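You operate a simulated robot arm through the tools that you are given. There is no shell and no other tool.

The job below is to be done with a simulated robot arm. You get a single attempt, and the scene is never put back.

JOB
Change the dead bulb: lamp off, swap the bulbs, lamp on.
Fine: the white bulb from the pale cup goes in; the grey one goes in the dark cup; one flick each way.

Only the result counts: the job must be done as asked and must still hold three seconds after the hand-in. Knocking over, shifting, dropping, spilling or breaking anything else fails it.

ROBOT AND FRAMES
A 6-joint arm with a two-finger parallel gripper, fixed in place. Base frame: the origin is at the foot of the arm, x ahead of it, y to its left, z up; the work surface is at about z = 0.854. Lengths are in m, angles in degrees, forces in N, time in s.
With the tool pointing down near the work surface it reaches from about 0.26 to 0.68 m from the base axis. Its first joint turns from -66.0 to 66.0 degrees. Payload 2.9 kg.
The tool frame sits at the grasp point between the pads (the TCP): z along the fingers, y along the line on which they close. The tips reach 0.03 m beyond it. Largest opening 0.11 m; finger width 0.02, thickness 0.01; the body of the gripper, 0.048 by 0.112 m, starts 0.055 m behind the TCP.
Orientation is told as [roll, pitch, yaw] about the base's x, y, z axes, in that order, counted from this pose: with the fingers straight down and closing along the base's y, the tool's x points along the base's -x, its y along +y and its z along -z.

CONTROLS
- The arm moves only by the tool jog_arm. Its argument "rows" is a list of rows, each a list of 7 numbers: the shift along the tool's x, y, z in m, then the turn, a rotation vector about the tool's x, y, z in rad, then the opening, from 0 (shut) to 1 (fully open). In form: [[dx, dy, dz, ax, ay, az, grip], ...]. A call has 1 to 20 rows; each row shifts and turns the commanded pose from where the row before left it, along the tool's axes as they then stand. A row lasts 0.2 s, in which the tool goes at most 0.05 m and 8.6 degrees; a call with a longer step from one row to the next is refused whole, and so is a gripper value outside its range. Where a pose cannot be reached the arm comes as near as it can. A force on the tool above 40 N (or 10 N above the force at the start of the call, whichever is more), or a blocked arm, ends the call early, and 0.2 s more pass. Each finger travels about 0.108 m/s and halts on what it meets, pressing with about 36 N; the grip force reading is that of the motor and also rises with nothing between the fingers. The clock runs only during rows and for 0.2 s after the last one: add rows that do not move to give the fingers time. The reply holds the time, the measured pose of the TCP, the force on the tool along the base axes, the opening and the grip force, in the units named above and with some noise, with the torque about the TCP (base axes, N m) and any sound that the robot's microphone picked up, and new pictures: "views" is both (left out), scene, wrist or none.
- Cameras (640 x 400 px; columns grow to the right, rows downward): "scene" is fixed at [0.0716, 0.4378, 1.4207]; the picture's right is [-0.71, -0.71, 0.00], its down [-0.26, 0.26, -0.93] and it looks along [0.66, -0.66, -0.36] (base axes); focal length 355 px, centre (320, 200). "wrist" rides on the gripper at [0.072, 0.017, -0.103] in the tool frame; the picture's right is [-0.23, 0.97, 0.00], its down [-0.76, -0.18, -0.62] and it looks along [-0.61, -0.14, 0.78] (tool axes); focal length 222 px, centre (320, 200). There is no depth. A picture from a camera that has moved, and an enlarged one, comes with that camera's place and axes in the base frame and with its lens. The place of the scene camera against the robot may be out by one fixed shift of up to 0.025 m in any direction.
- zoom(camera, box): a new picture of the part [left, top, right, bottom] of that camera's present view, enlarged. No time passes.
- job_done(): hands the job in; it is judged then, once.

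Places have to be worked out from the pictures, the camera data and where the tool is seen. Open the gripper and draw the arm clear of the work before you hand the job in, unless the task says otherwise.

The tools are called as name(argument=value, ...) on one line, values as JSON. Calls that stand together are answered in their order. jog_arm: Moves the arm, as the interface text tells. Its arguments: {"type":"object","properties":{"rows":{"type":"array"},"views":{"type":"string","enum":["both","scene","wrist","none"]}},"required":["rows"]} The other tools are called the same way: zoom (camera, box) takes an enlarged picture of a part of a camera's view; job_done () hands the job in.

At the start:

```text
clock: 0.0
tool_pos: [0.4146, -0.194, 1.1997]
orientation: [0.0, 0.0, 0.0]
force: [-0.2, -0.9, -0.4]
moment: [0.0, -0.02, -0.01]
opening: 0.1101
gripper_force: 0.0
```

scene: 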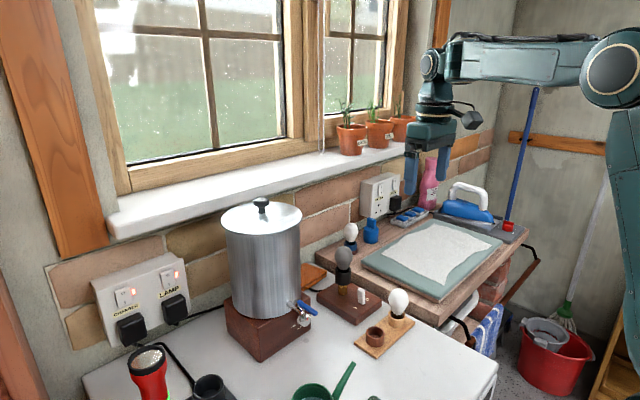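
wrist: 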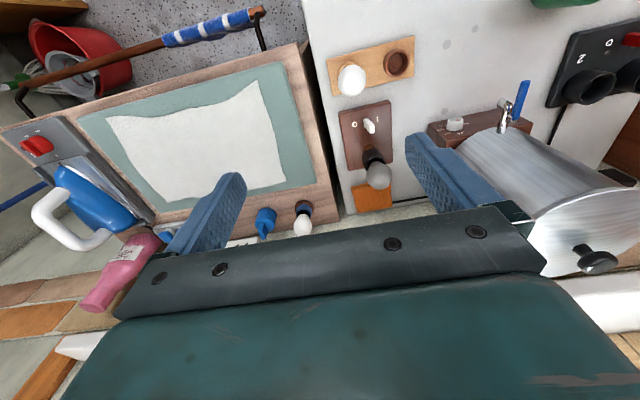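

The pictures show a lamp base with a grey bulb and a rocker or toggle, plus a wooden board with a pale cup (white bulb) and a dark cup. I'll zoom in to get details before moving.

zoom(camera="scene", box=[290, 210, 450, 370])

zoom(camera="wrist", box=[310, 20, 450, 220])

zoom(camera="scene", box=[80, 240, 240, 360])

```text
2.50 times, centred on (370, 290) of scene
camera zoom: at [0.0716, 0.4378, 1.4207], right [-0.71, -0.71, 0.0], down [-0.26, 0.26, -0.93], along [0.66, -0.66, -0.36], focal length 887 px, centre (195, -25)
```

zoom: 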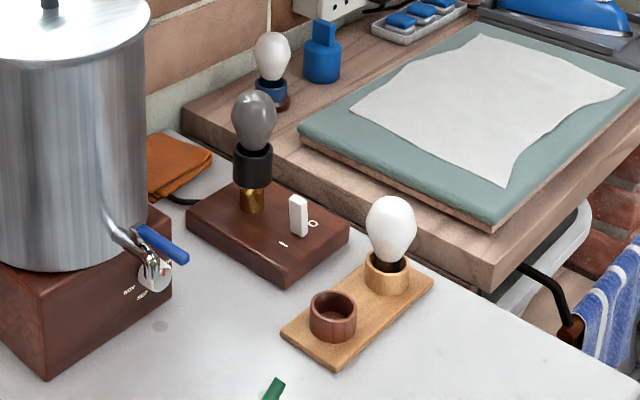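

```text
2.00 times, centred on (380, 120) of wrist
camera zoom: at [0.3419, -0.1772, 1.3046], right [0.23, 0.97, 0.0], down [0.76, -0.18, 0.62], along [0.61, -0.14, -0.78], focal length 444 px, centre (200, 360)
```

zoom: 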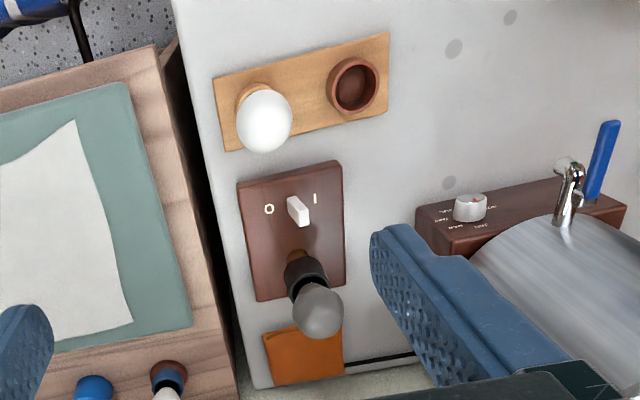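

```text
3.33 times, centred on (160, 300) of scene
camera zoom: at [0.0716, 0.4378, 1.4207], right [-0.71, -0.71, 0.0], down [-0.26, 0.26, -0.93], along [0.66, -0.66, -0.36], focal length 1183 px, centre (853, -133)
```

zoom: 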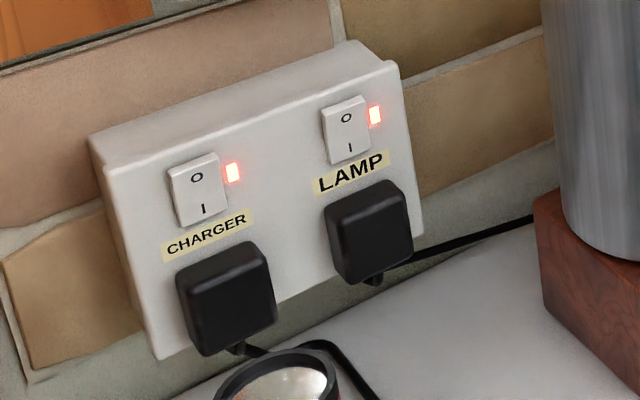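

The lamp base carries a toggle marked O (–y side) and I (+y side). The wall LAMP socket switch is separate. I'm zooming closer on the toggle, the bulb and socket, and the cups.

zoom(camera="scene", box=[330, 270, 380, 310])

zoom(camera="scene", box=[335, 225, 375, 300])

zoom(camera="wrist", box=[340, 100, 400, 190])

zoom(camera="scene", box=[350, 280, 420, 360])

```text
10.00 times, centred on (355, 290) of scene
camera zoom: at [0.0716, 0.4378, 1.4207], right [-0.71, -0.71, 0.0], down [-0.26, 0.26, -0.93], along [0.66, -0.66, -0.36], focal length 3549 px, centre (-30, -700)
```

zoom: 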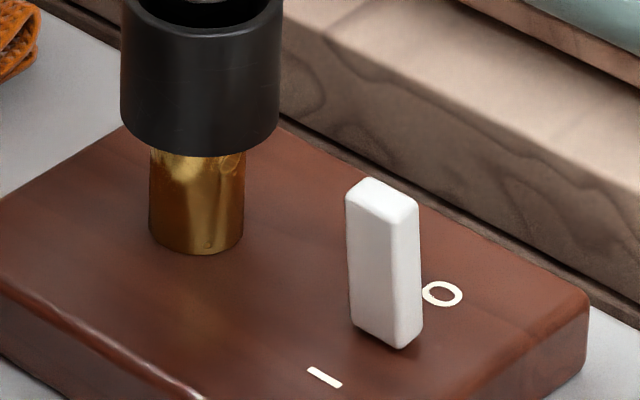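

```text
5.33 times, centred on (355, 262) of scene
camera zoom: at [0.0716, 0.4378, 1.4207], right [-0.71, -0.71, 0.0], down [-0.26, 0.26, -0.93], along [0.66, -0.66, -0.36], focal length 1893 px, centre (133, -133)
```

zoom: 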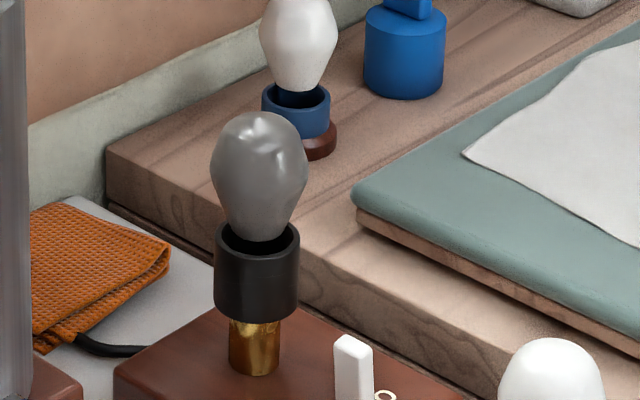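

```text
4.44 times, centred on (370, 145) of wrist
camera zoom: at [0.3419, -0.1772, 1.3046], right [0.23, 0.97, 0.0], down [0.76, -0.18, 0.62], along [0.61, -0.14, -0.78], focal length 987 px, centre (98, 444)
```

zoom: 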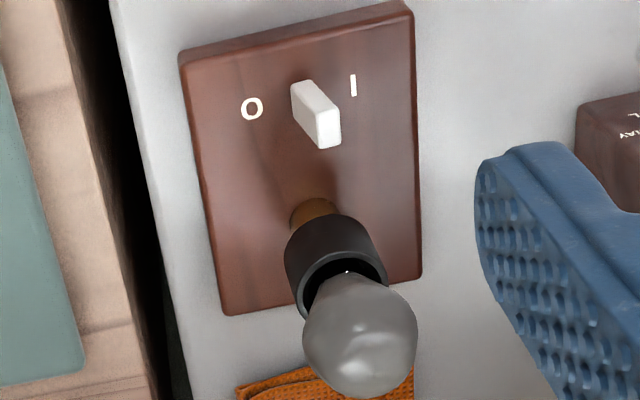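

```text
5.00 times, centred on (385, 320) of scene
camera zoom: at [0.0716, 0.4378, 1.4207], right [-0.71, -0.71, 0.0], down [-0.26, 0.26, -0.93], along [0.66, -0.66, -0.36], focal length 1774 px, centre (-5, -400)
```

zoom: 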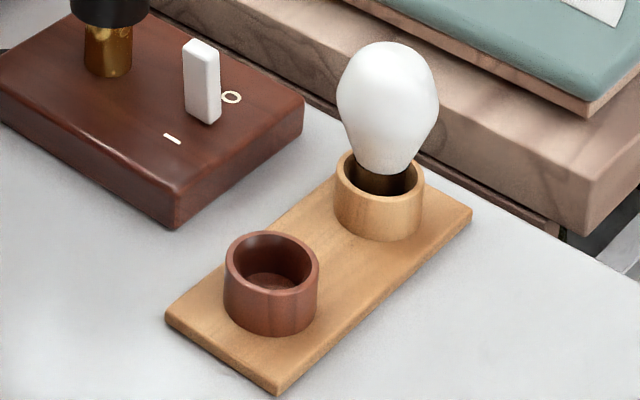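

The toggle seems to lean toward I. I'll drop the open gripper closer, above and in front of the lamp, to get a sharper wrist view of the toggle, the bulbs and the cups.

jog_arm(rows=[[0.004, 0.0235, 0.035, 0, 0, 0, 1], [0.004, 0.0235, 0.035, 0, 0, 0, 1], [0.004, 0.0235, 0.035, 0, 0, 0, 1], [0.003, 0.0235, 0.035, 0, 0, 0, 1], [0, 0, 0, 0, 0, 0, 1]])

```text
clock: 1.2
tool_pos: [0.401, -0.1009, 1.0606]
orientation: [0.0, 0.0, 0.0]
force: [0.8, -0.5, 0.1]
moment: [0.01, -0.01, -0.02]
opening: 0.11
gripper_force: 0.1
camera wrist: at [0.3276, -0.0835, 1.1639], right [0.23, 0.97, 0.0], down [0.76, -0.18, 0.62], along [0.61, -0.14, -0.78], focal length 222 px, centre (320, 200)
```

scene: 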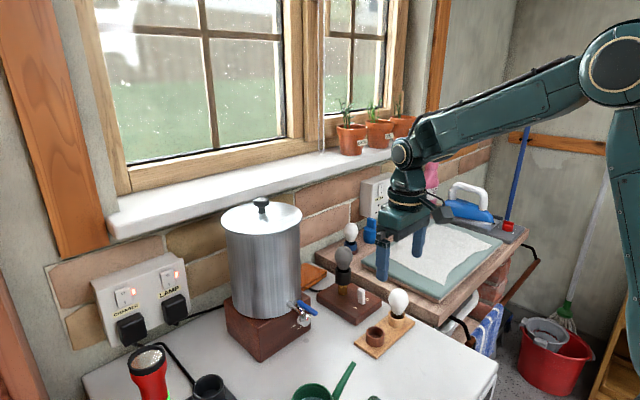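
wrist: 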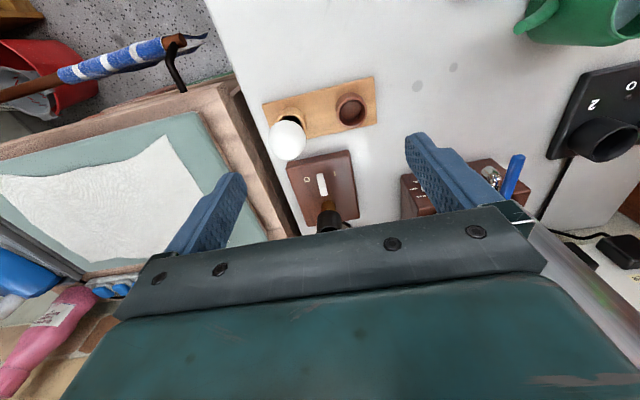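

The toggle projects where I estimated it, at about (0.51, -0.12). Zooming the wrist view for detail.

zoom(camera="wrist", box=[280, 140, 370, 240])

zoom(camera="wrist", box=[255, 70, 385, 165])

```text
4.00 times, centred on (325, 190) of wrist
camera zoom: at [0.3276, -0.0835, 1.1639], right [0.23, 0.97, 0.0], down [0.76, -0.18, 0.62], along [0.61, -0.14, -0.78], focal length 888 px, centre (300, 240)
```

zoom: 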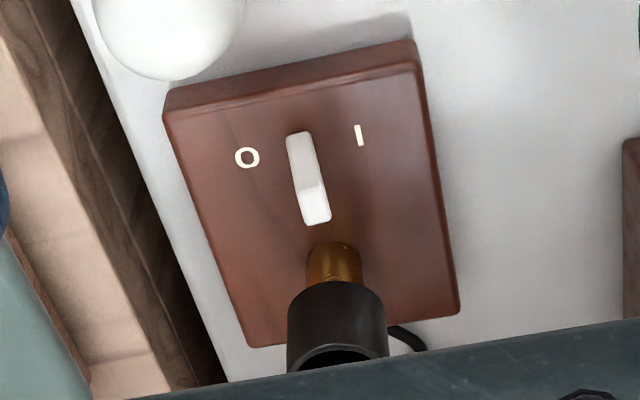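

```text
4.21 times, centred on (320, 118) of wrist
camera zoom: at [0.3276, -0.0835, 1.1639], right [0.23, 0.97, 0.0], down [0.76, -0.18, 0.62], along [0.61, -0.14, -0.78], focal length 935 px, centre (320, 547)
```

zoom: 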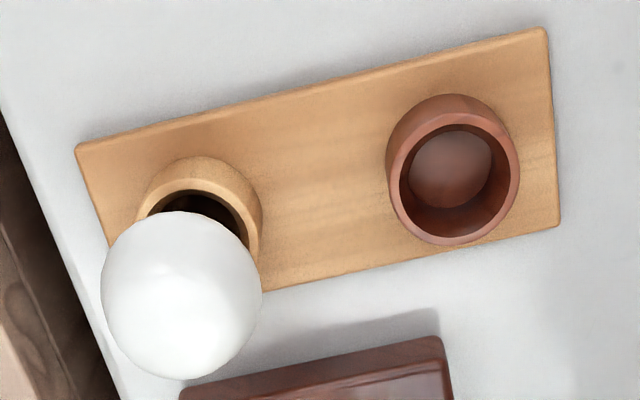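

From triangulation: lever at x 0.504–0.522, y≈-0.12 at the top, leaning to I (+y), top z≈0.91. The lamp bulb is near (0.567, -0.124, 0.977). I close the fingers and come down on the +y side of the lever, still above it, to check alignment.

jog_arm(rows=[[-0.035, 0.0053, 0, 0, 0, 0, 0], [-0.035, 0.0053, 0, 0, 0, 0, 0], [-0.035, 0.0053, 0, 0, 0, 0, 0], [0, 0, 0.035, 0, 0, 0, 0], [0, 0, 0.035, 0, 0, 0, 0], [0, 0, 0.035, 0, 0, 0, 0], [0, 0, 0, 0, 0, 0, 0]])

```text
clock: 2.8
tool_pos: [0.505, -0.0835, 0.9568]
orientation: [0.0, 0.0, 0.0]
force: [-0.6, 0.2, 0.4]
moment: [0.02, -0.02, 0.0]
opening: 0.0
gripper_force: 36.2
camera wrist: at [0.431, -0.067, 1.0606], right [0.23, 0.97, 0.0], down [0.76, -0.18, 0.62], along [0.61, -0.14, -0.78], focal length 222 px, centre (320, 200)
```

scene: 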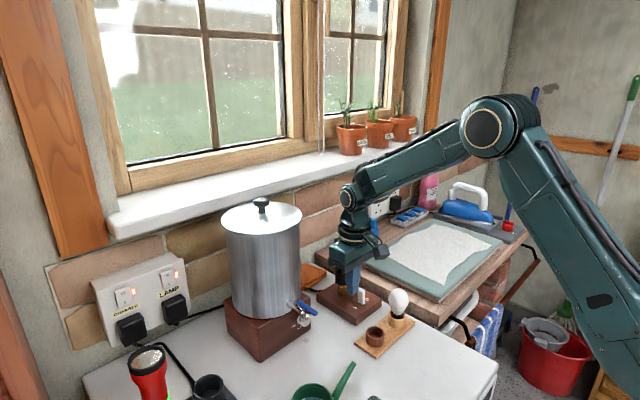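
wrist: 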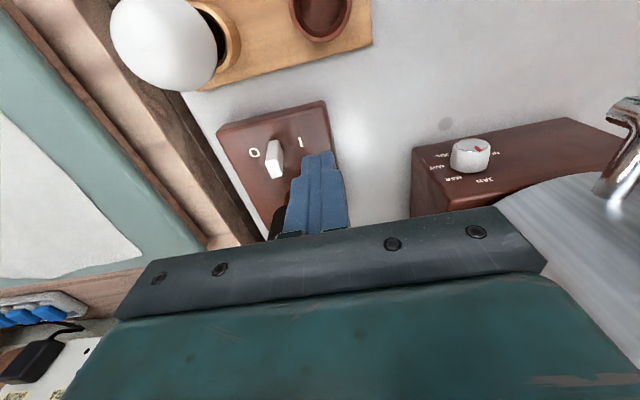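

zoom(camera="wrist", box=[210, 90, 360, 240])

zoom(camera="scene", box=[310, 220, 400, 330])

```text
2.67 times, centred on (285, 165) of wrist
camera zoom: at [0.431, -0.067, 1.0606], right [0.23, 0.97, 0.0], down [0.76, -0.18, 0.62], along [0.61, -0.14, -0.78], focal length 592 px, centre (413, 293)
```

zoom: 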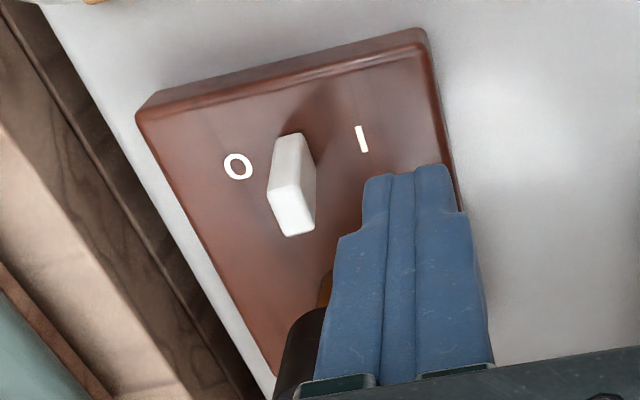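

```text
3.64 times, centred on (355, 275) of scene
camera zoom: at [0.0717, 0.4378, 1.4207], right [-0.71, -0.71, 0.0], down [-0.26, 0.26, -0.93], along [0.66, -0.66, -0.36], focal length 1290 px, centre (193, -73)
```

zoom: 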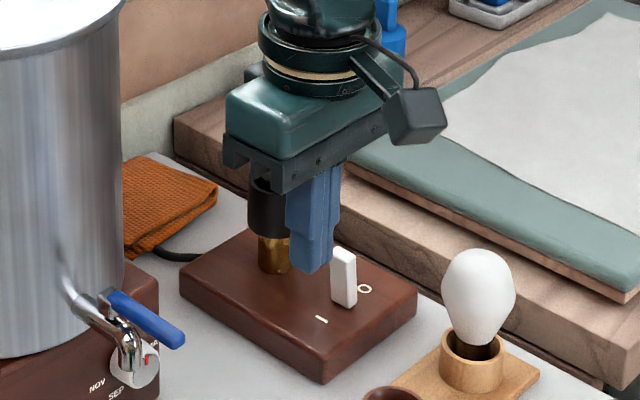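

The lever clearly leans to I, and the closed fingers sit just to its +y side at matching x. I descend to get the tips beside the lever, then push toward O in small steps.

jog_arm(rows=[[0, 0, 0.018, 0, 0, 0, 0], [0, 0, 0.018, 0, 0, 0, 0], [0, -0.01, 0, 0, 0, 0, 0], [0, -0.005, 0, 0, 0, 0, 0], [0, 0, 0, 0, 0, 0, 0]])

zoom(camera="wrist", box=[210, 90, 360, 240])

```text
clock: 4.0
tool_pos: [0.5051, -0.1, 0.9202]
orientation: [-0.1, 0.0, 0.0]
force: [-0.3, -0.1, -0.1]
moment: [0.0, 0.04, -0.02]
opening: 0.0
gripper_force: 36.1
camera wrist: at [0.4311, -0.0827, 1.0237], right [0.23, 0.97, 0.0], down [0.76, -0.18, 0.62], along [0.61, -0.14, -0.78], focal length 222 px, centre (320, 200)
```

scene: 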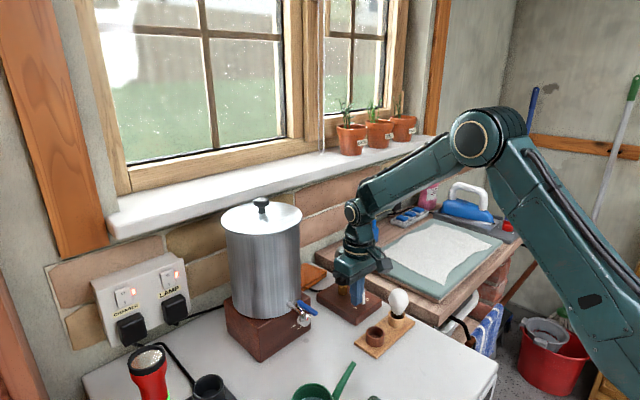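
wrist: 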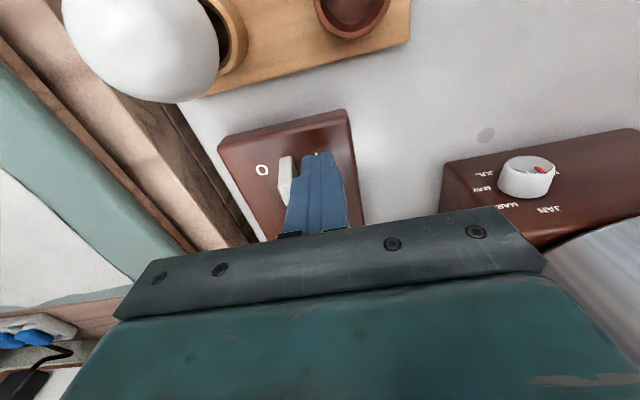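

```text
2.67 times, centred on (285, 165) of wrist
camera zoom: at [0.4311, -0.0827, 1.0237], right [0.23, 0.97, 0.0], down [0.76, -0.18, 0.62], along [0.61, -0.14, -0.78], focal length 592 px, centre (413, 293)
```

zoom: 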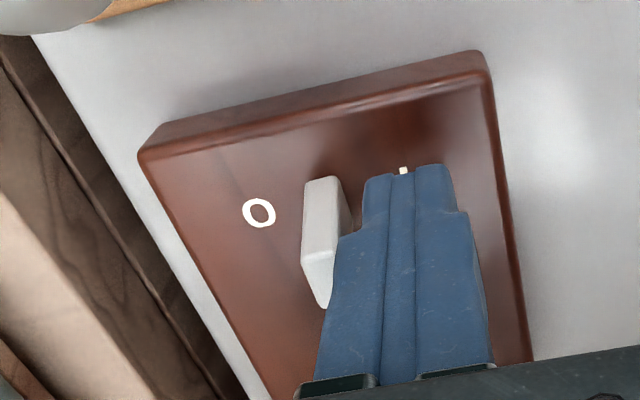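

The tips are beside the lever with a few millimetres of gap and no force. I push in small steps toward -y.

jog_arm(rows=[[0, -0.003, 0, 0, 0, 0, 0], [0, -0.003, 0, 0, 0, 0, 0], [0, -0.002, 0, 0, 0, 0, 0]], views="wrist")

zoom(camera="wrist", box=[210, 90, 360, 240])

```text
clock: 4.8
tool_pos: [0.5053, -0.1055, 0.9204]
orientation: [0.0, 0.0, 0.1]
force: [-0.1, 0.8, 0.7]
moment: [-0.05, 0.01, 0.03]
opening: 0.0
gripper_force: 35.7
camera wrist: at [0.4314, -0.09, 1.0239], right [0.23, 0.97, 0.0], down [0.76, -0.18, 0.62], along [0.61, -0.14, -0.78], focal length 222 px, centre (320, 200)
```

wrist: 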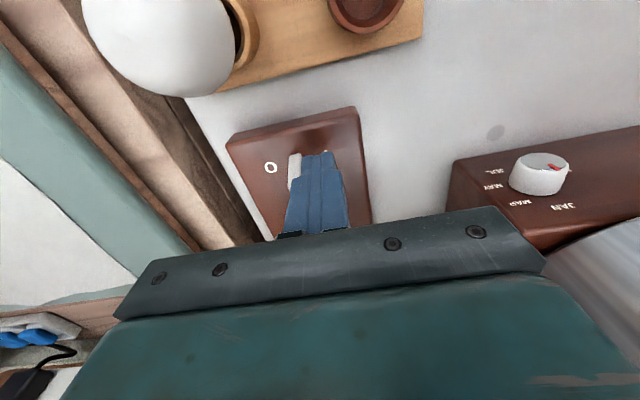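

```text
2.67 times, centred on (285, 165) of wrist
camera zoom: at [0.4314, -0.09, 1.0239], right [0.23, 0.97, 0.0], down [0.76, -0.18, 0.62], along [0.61, -0.14, -0.78], focal length 592 px, centre (413, 293)
```

zoom: 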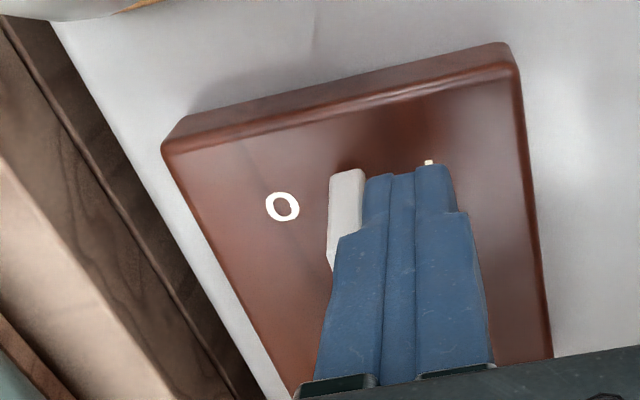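

Contact with the lever looks just begun. I keep pushing in 2 mm steps and watch the force and any sound.

jog_arm(rows=[[0, -0.002, 0, 0, 0, 0, 0], [0, -0.002, 0, 0, 0, 0, 0]], views="wrist")

zoom(camera="wrist", box=[210, 90, 360, 240])

```text
clock: 5.4
tool_pos: [0.5038, -0.1106, 0.9192]
orientation: [0.0, 0.1, -0.1]
force: [-0.1, -0.5, -0.4]
moment: [0.0, -0.01, 0.03]
opening: 0.0
gripper_force: 36.2
camera wrist: at [0.4311, -0.0939, 1.0235], right [0.23, 0.97, 0.0], down [0.76, -0.18, 0.62], along [0.61, -0.14, -0.78], focal length 222 px, centre (320, 200)
```

wrist: 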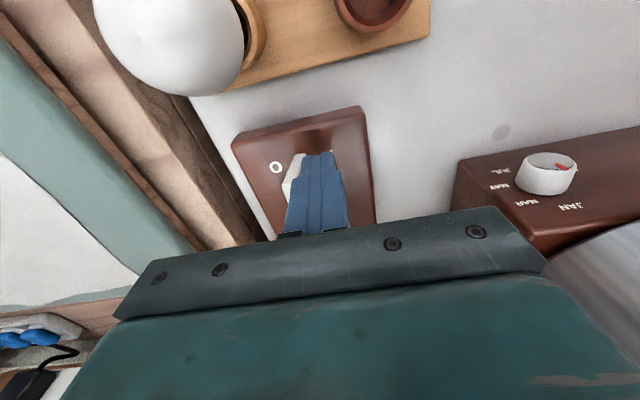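

```text
2.67 times, centred on (285, 165) of wrist
camera zoom: at [0.4311, -0.0939, 1.0235], right [0.23, 0.97, 0.0], down [0.76, -0.18, 0.62], along [0.61, -0.14, -0.78], focal length 592 px, centre (413, 293)
```

zoom: 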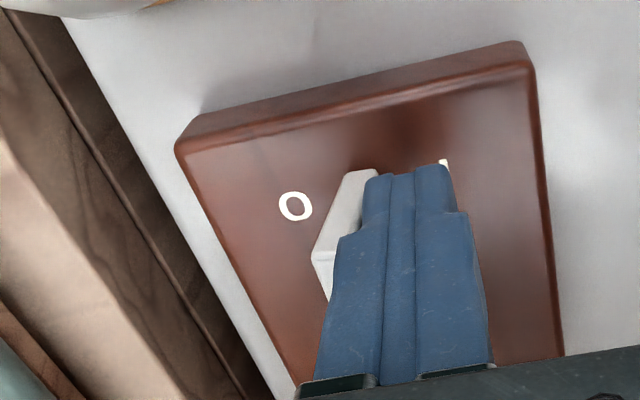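

The lever now leans to the O side with no residual force, so it appears to have flipped. I back off to +y and check that it stays.

jog_arm(rows=[[0, 0.006, 0, 0, 0, 0, 0], [0, 0.012, 0, 0, 0, 0, 0], [0, 0.005, 0, 0, 0, 0, 0], [0, 0, 0, 0, 0, 0, 0]])

zoom(camera="wrist", box=[210, 90, 360, 240])

zoom(camera="scene", box=[310, 240, 400, 330])

```text
clock: 6.4
tool_pos: [0.5036, -0.0877, 0.9199]
orientation: [0.0, 0.0, -0.1]
force: [-0.2, 0.3, 0.4]
moment: [-0.01, 0.03, 0.04]
opening: 0.0
gripper_force: 35.9
camera wrist: at [0.4311, -0.0706, 1.0233], right [0.23, 0.97, 0.0], down [0.76, -0.18, 0.62], along [0.61, -0.14, -0.78], focal length 222 px, centre (320, 200)
```

scene: 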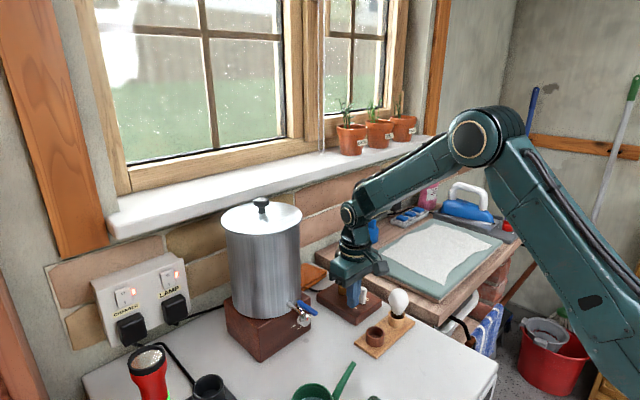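
wrist: 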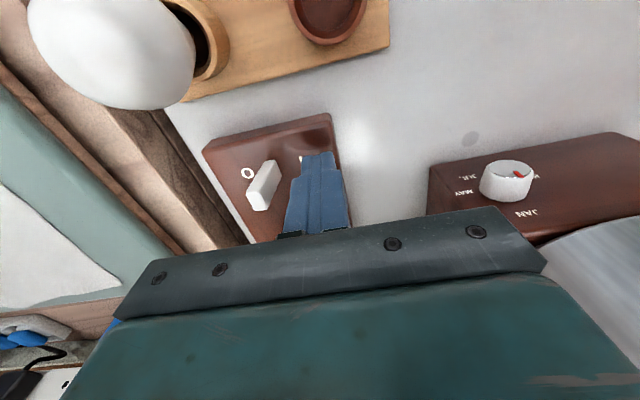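

```text
2.67 times, centred on (285, 165) of wrist
camera zoom: at [0.4311, -0.0706, 1.0233], right [0.23, 0.97, 0.0], down [0.76, -0.18, 0.62], along [0.61, -0.14, -0.78], focal length 592 px, centre (413, 293)
```

zoom: 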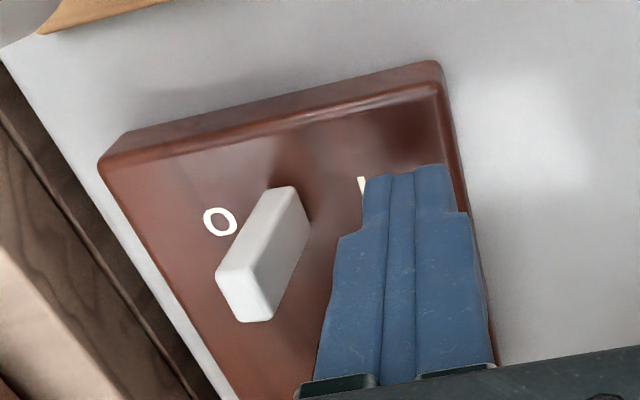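

```text
4.44 times, centred on (355, 285) of scene
camera zoom: at [0.0716, 0.4378, 1.4207], right [-0.71, -0.71, 0.0], down [-0.26, 0.26, -0.93], along [0.66, -0.66, -0.36], focal length 1577 px, centre (164, -178)
```

zoom: 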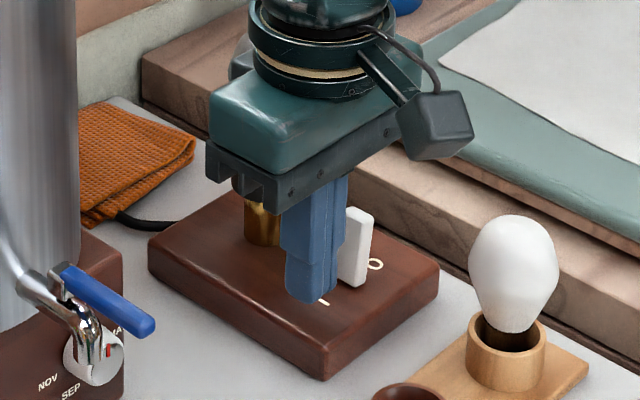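

The lever rests at O, so the lamp is off. Now I lift straight up clear of everything, open to about 8 cm, and move above the grey bulb at roughly (0.567, -0.124).

jog_arm(rows=[[0, 0.002, -0.04, 0, 0, 0, 0], [0, 0, -0.045, 0, 0, 0, 0], [0, 0, -0.045, 0, 0, 0, 0], [0, 0, -0.03, 0, 0, 0, 0.75], [-0.032, -0.018, 0, 0, 0, 0, 0.75], [-0.0315, -0.0185, 0, 0, 0, 0, 0.75], [0, 0, 0, 0, 0, 0, 0.75], [0, 0, 0, 0, 0, 0, 0.75]])

zoom(camera="scene", box=[310, 220, 420, 340])

zoom(camera="wrist", box=[220, 60, 420, 240])

```text
clock: 8.2
tool_pos: [0.5706, -0.122, 1.0764]
orientation: [0.1, 0.0, -0.1]
force: [-0.5, -0.5, 0.6]
moment: [0.0, -0.02, 0.0]
opening: 0.0824
gripper_force: 0.0
camera wrist: at [0.4967, -0.1058, 1.1815], right [0.23, 0.97, 0.0], down [0.76, -0.18, 0.62], along [0.61, -0.14, -0.78], focal length 222 px, centre (320, 200)
```

scene: 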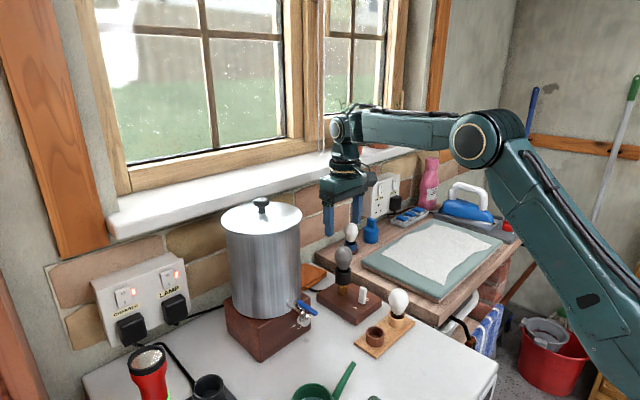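
wrist: 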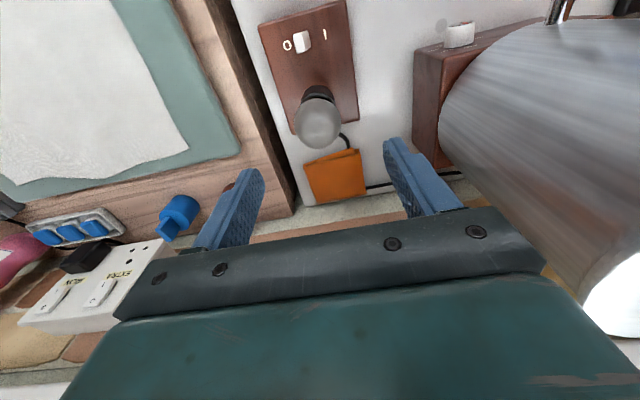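

```text
3.33 times, centred on (365, 280) of scene
camera zoom: at [0.0717, 0.4378, 1.4207], right [-0.71, -0.71, 0.0], down [-0.26, 0.26, -0.93], along [0.66, -0.66, -0.36], focal length 1183 px, centre (170, -67)
```

zoom: 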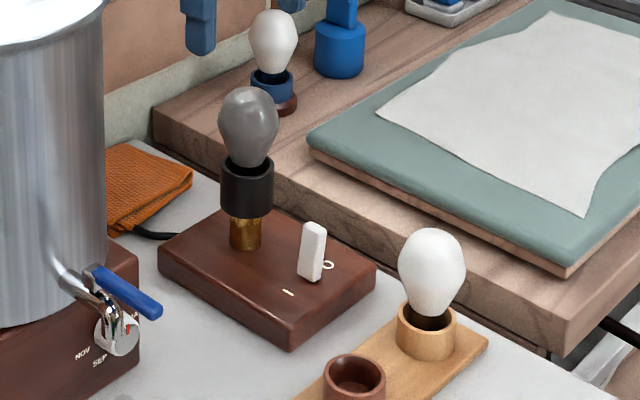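

```text
2.22 times, centred on (320, 150) of wrist
camera zoom: at [0.4967, -0.1058, 1.1815], right [0.23, 0.97, 0.0], down [0.76, -0.18, 0.62], along [0.61, -0.14, -0.78], focal length 494 px, centre (320, 311)
```

zoom: 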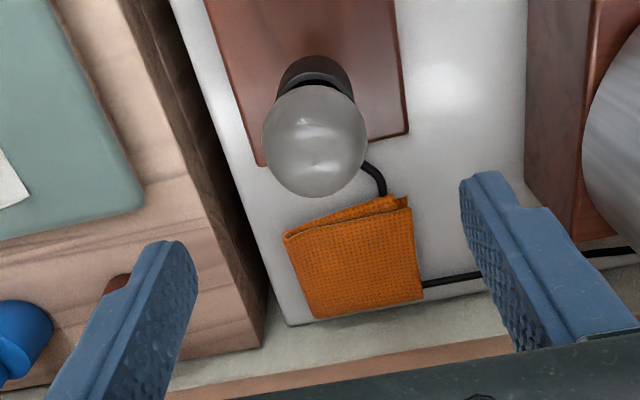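

The toggle holds at O. The refined grey bulb position is (0.5675, -0.124, 0.977), radius 0.022. I descend with the open fingers straddling it.

jog_arm(rows=[[0.002, -0.0015, 0.02, 0, 0, 0, 0.75], [0, 0, 0.025, 0, 0, 0, 0.75], [0, 0, 0.025, 0, 0, 0, 0.75], [0, 0, 0.027, 0, 0, 0, 0.75], [0, 0, 0, 0, 0, 0, 0.75]])

zoom(camera="wrist", box=[220, 60, 420, 240])

zoom(camera="scene", box=[300, 200, 410, 320])

```text
clock: 9.4
tool_pos: [0.5643, -0.1258, 0.9836]
orientation: [-0.1, 0.0, 0.0]
force: [-0.3, -0.7, 0.5]
moment: [-0.04, -0.04, 0.02]
opening: 0.0822
gripper_force: 0.0
camera wrist: at [0.4921, -0.1085, 1.0872], right [0.23, 0.97, 0.0], down [0.76, -0.18, 0.62], along [0.61, -0.14, -0.78], focal length 222 px, centre (320, 200)
```

scene: 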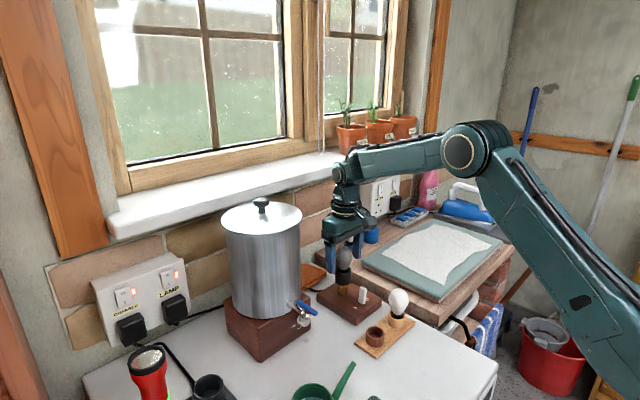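
wrist: 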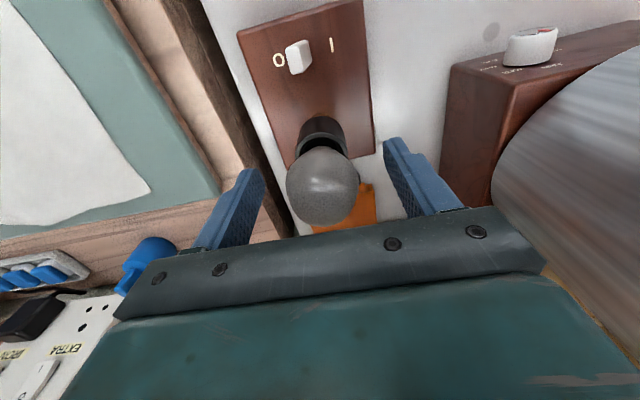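

```text
2.22 times, centred on (320, 150) of wrist
camera zoom: at [0.4921, -0.1085, 1.0872], right [0.23, 0.97, 0.0], down [0.76, -0.18, 0.62], along [0.61, -0.14, -0.78], focal length 494 px, centre (320, 311)
```

zoom: 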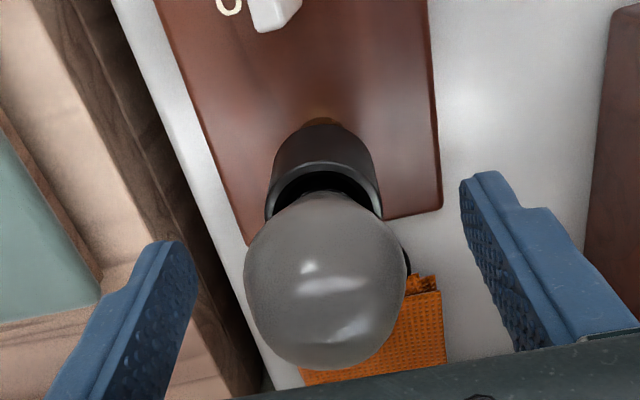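

```text
3.33 times, centred on (355, 260) of scene
camera zoom: at [0.0717, 0.4378, 1.4207], right [-0.71, -0.71, 0.0], down [-0.26, 0.26, -0.93], along [0.66, -0.66, -0.36], focal length 1183 px, centre (203, 0)
```

zoom: 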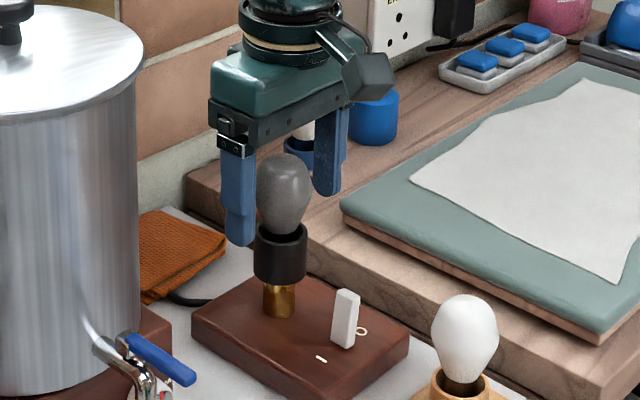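

The bulb is centred between the fingers; the TCP is about 5 mm above its widest part. I lower that little and close the fingers on it.

jog_arm(rows=[[0, 0.001, 0.006, 0, 0, 0, 0.75], [0, 0, 0, 0, 0, 0, 0.75], [0, 0, 0, 0, 0, 0, 0.5], [0, 0, 0, 0, 0, 0, 0.3], [0, 0, 0, 0, 0, 0, 0.3], [0, 0, 0, 0, 0, 0, 0.3]])

zoom(camera="wrist", box=[220, 60, 420, 240])

zoom(camera="scene", box=[300, 200, 410, 320])

```text
clock: 10.8
tool_pos: [0.564, -0.1243, 0.9768]
orientation: [0.0, 0.0, 0.1]
force: [-0.1, 0.7, -1.3]
moment: [0.02, 0.02, -0.01]
opening: 0.0438
gripper_force: 25.5
camera wrist: at [0.4922, -0.1073, 1.0807], right [0.23, 0.97, 0.0], down [0.76, -0.18, 0.62], along [0.61, -0.14, -0.78], focal length 222 px, centre (320, 200)
```

scene: 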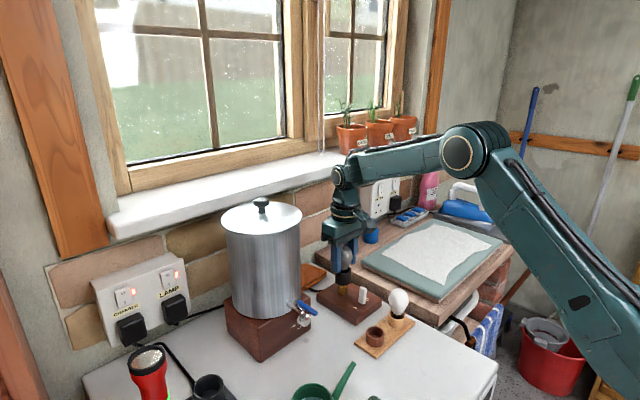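
wrist: 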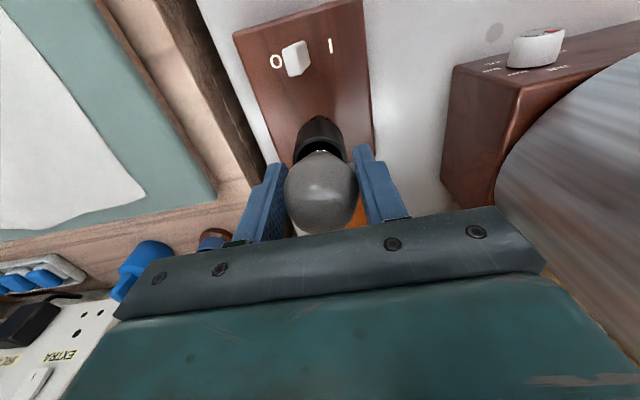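

```text
2.22 times, centred on (320, 150) of wrist
camera zoom: at [0.4922, -0.1073, 1.0807], right [0.23, 0.97, 0.0], down [0.76, -0.18, 0.62], along [0.61, -0.14, -0.78], focal length 494 px, centre (320, 311)
```

zoom: 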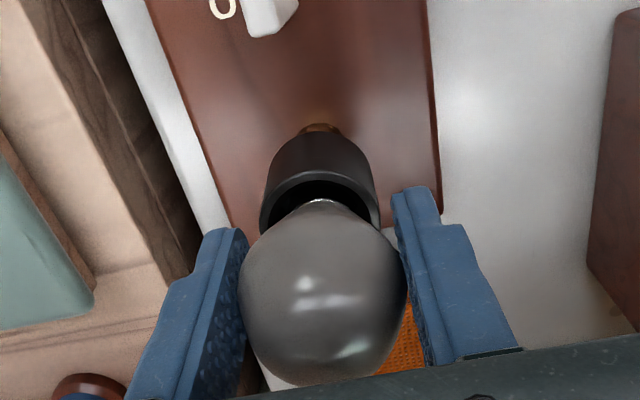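

```text
3.33 times, centred on (355, 260) of scene
camera zoom: at [0.0717, 0.4378, 1.4207], right [-0.71, -0.71, 0.0], down [-0.26, 0.26, -0.93], along [0.66, -0.66, -0.36], focal length 1183 px, centre (203, 0)
```

zoom: 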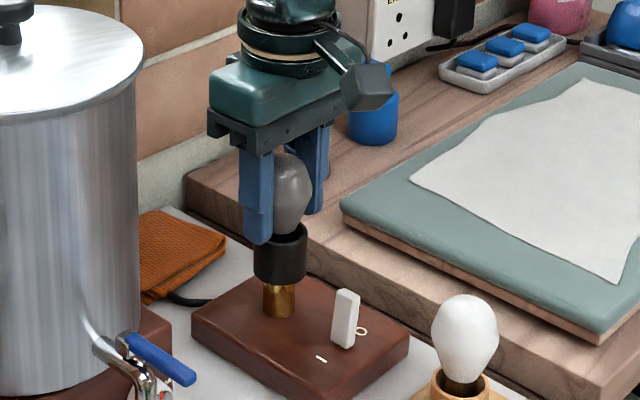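

The grip holds at a 0.0438 opening with 25 N. I lift gently by about 1 cm and watch the force to see whether the bulb pulls straight out.

jog_arm(rows=[[0, 0, -0.004, 0, 0, 0, 0.25], [0, 0, -0.004, 0, 0, 0, 0.25], [0, 0, 0, 0, 0, 0, 0.25]], views="wrist")

zoom(camera="wrist", box=[220, 60, 420, 240])

zoom(camera="scene", box=[300, 200, 410, 320])

```text
clock: 11.6
tool_pos: [0.5645, -0.1253, 0.9852]
orientation: [0.0, 0.0, 0.0]
force: [-0.3, -0.3, -1.1]
moment: [0.02, 0.01, 0.0]
opening: 0.0438
gripper_force: 25.2
camera wrist: at [0.4924, -0.1072, 1.0888], right [0.23, 0.97, 0.0], down [0.76, -0.18, 0.62], along [0.61, -0.14, -0.78], focal length 222 px, centre (320, 200)
```

wrist: 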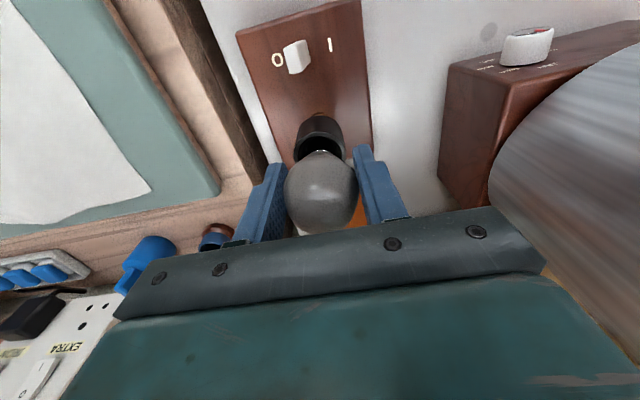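

```text
2.22 times, centred on (320, 150) of wrist
camera zoom: at [0.4924, -0.1072, 1.0888], right [0.23, 0.97, 0.0], down [0.76, -0.18, 0.62], along [0.61, -0.14, -0.78], focal length 494 px, centre (320, 311)
```

zoom: 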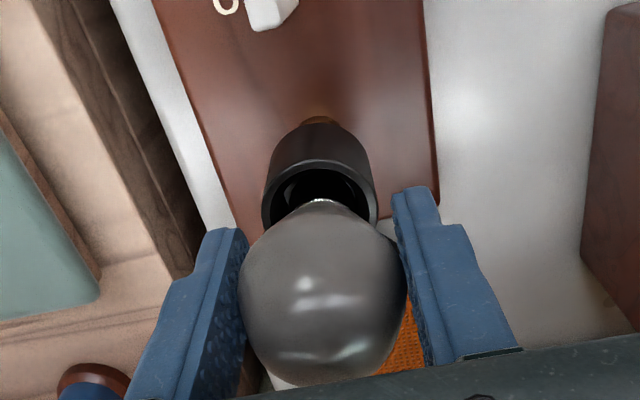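

```text
3.33 times, centred on (355, 260) of scene
camera zoom: at [0.0717, 0.4378, 1.4207], right [-0.71, -0.71, 0.0], down [-0.26, 0.26, -0.93], along [0.66, -0.66, -0.36], focal length 1183 px, centre (203, 0)
```

zoom: 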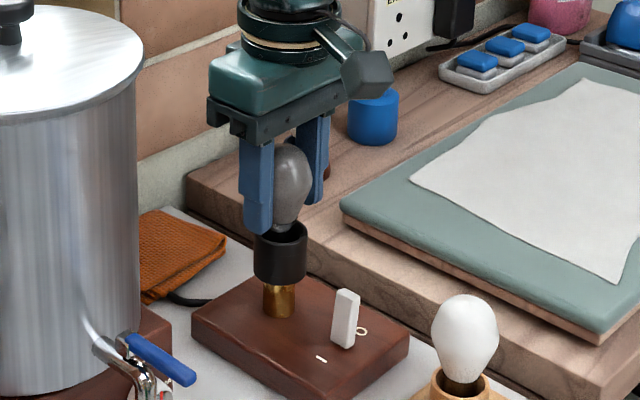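

The bulb lifts freely with the gripper, with about 1 N of weight and no resistance. I continue straight up until the neck is well clear.

jog_arm(rows=[[0, 0, -0.01, 0, 0, 0, 0.25], [0, 0, -0.02, 0, 0, 0, 0.25], [0, 0, -0.03, 0, 0, 0, 0.25], [0, 0, -0.03, 0, 0, 0, 0.25], [0, 0, 0, 0, 0, 0, 0.25]])

zoom(camera="wrist", box=[220, 60, 420, 240])

zoom(camera="scene", box=[300, 190, 410, 310])

```text
clock: 12.8
tool_pos: [0.5642, -0.1257, 1.0731]
orientation: [0.0, 0.0, 0.0]
force: [0.3, -0.2, 0.2]
moment: [0.0, 0.0, 0.01]
opening: 0.0274
gripper_force: 0.0
camera wrist: at [0.4918, -0.1082, 1.1763], right [0.23, 0.97, 0.0], down [0.76, -0.18, 0.62], along [0.61, -0.14, -0.78], focal length 222 px, centre (320, 200)
```

scene: 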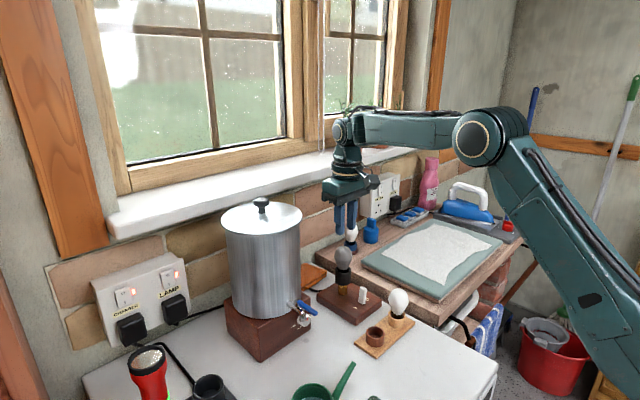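
wrist: 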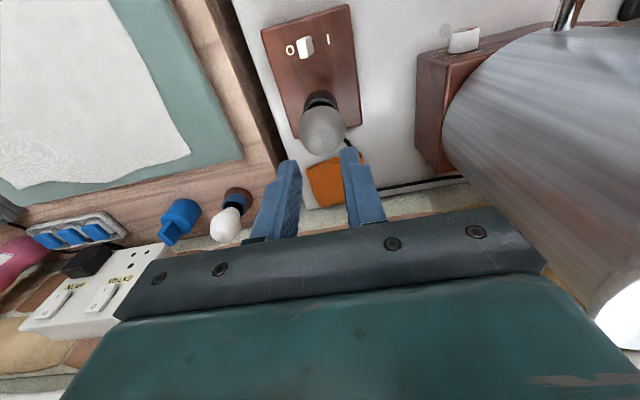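

```text
2.22 times, centred on (320, 150) of wrist
camera zoom: at [0.4918, -0.1082, 1.1763], right [0.23, 0.97, 0.0], down [0.76, -0.18, 0.62], along [0.61, -0.14, -0.78], focal length 494 px, centre (320, 311)
```

zoom: 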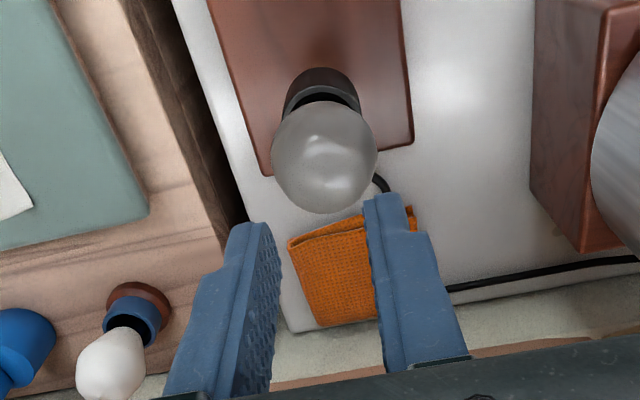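

```text
3.33 times, centred on (355, 250) of scene
camera zoom: at [0.0716, 0.4378, 1.4207], right [-0.71, -0.71, 0.0], down [-0.26, 0.26, -0.93], along [0.66, -0.66, -0.36], focal length 1183 px, centre (203, 33)
```

zoom: 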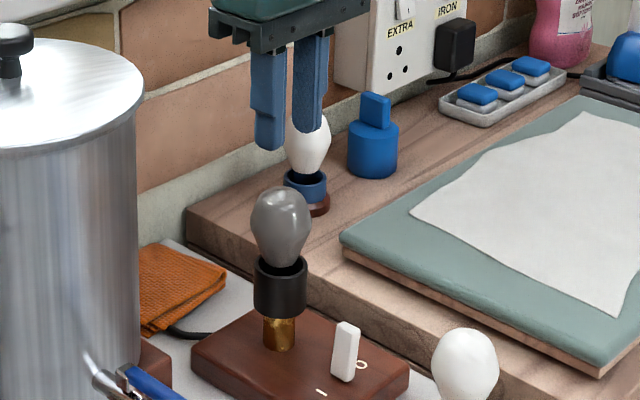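

The lift went smoothly at first, but the bulb then slipped and dropped back upright into its socket. I open again, re-centre (about 3 mm further in +x), come down a little lower, and grip with full force.

jog_arm(rows=[[-0.0035, 0.0015, 0, 0, 0, 0, 0.65], [0, 0, 0, 0, 0, 0, 0.65], [0, 0, 0.03, 0, 0, 0, 0.65], [0, 0, 0.03, 0, 0, 0, 0.65], [0, 0, 0.03, 0, 0, 0, 0.65], [0, 0, 0.008, 0, 0, 0, 0.65], [0, 0, 0, 0, 0, 0, 0.65]])

zoom(camera="wrist", box=[220, 60, 420, 240])

zoom(camera="scene", box=[300, 190, 410, 310])

```text
clock: 14.4
tool_pos: [0.571, -0.1213, 0.9762]
orientation: [-0.1, 0.0, 0.0]
force: [1.0, 0.4, -0.2]
moment: [-0.01, 0.0, 0.0]
opening: 0.0715
gripper_force: 0.0
camera wrist: at [0.4974, -0.1047, 1.0796], right [0.23, 0.97, 0.0], down [0.76, -0.18, 0.62], along [0.61, -0.14, -0.78], focal length 222 px, centre (320, 200)
```

scene: 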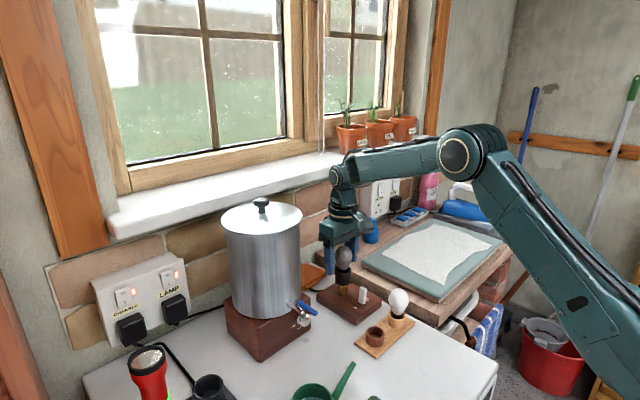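
wrist: 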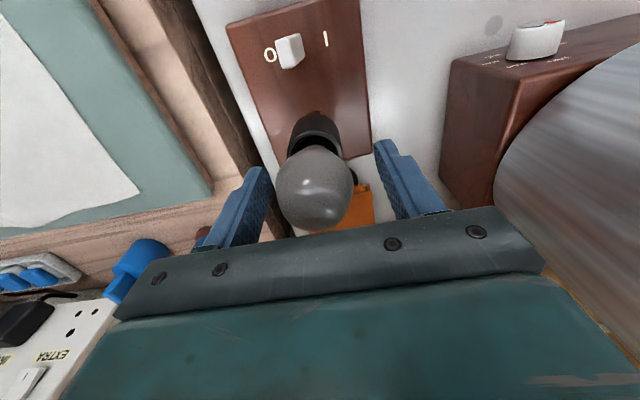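

```text
2.22 times, centred on (320, 150) of wrist
camera zoom: at [0.4974, -0.1047, 1.0796], right [0.23, 0.97, 0.0], down [0.76, -0.18, 0.62], along [0.61, -0.14, -0.78], focal length 494 px, centre (320, 311)
```

zoom: 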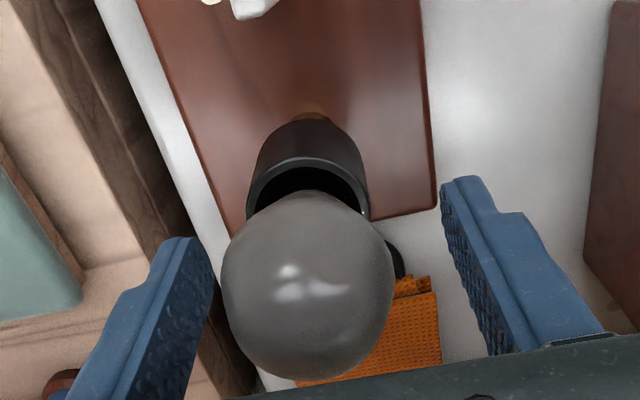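

```text
3.33 times, centred on (355, 250) of scene
camera zoom: at [0.0717, 0.4378, 1.4207], right [-0.71, -0.71, 0.0], down [-0.26, 0.26, -0.93], along [0.66, -0.66, -0.36], focal length 1183 px, centre (203, 33)
```

zoom: 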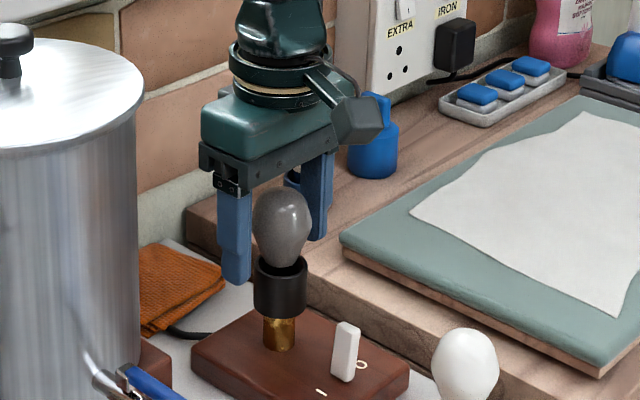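

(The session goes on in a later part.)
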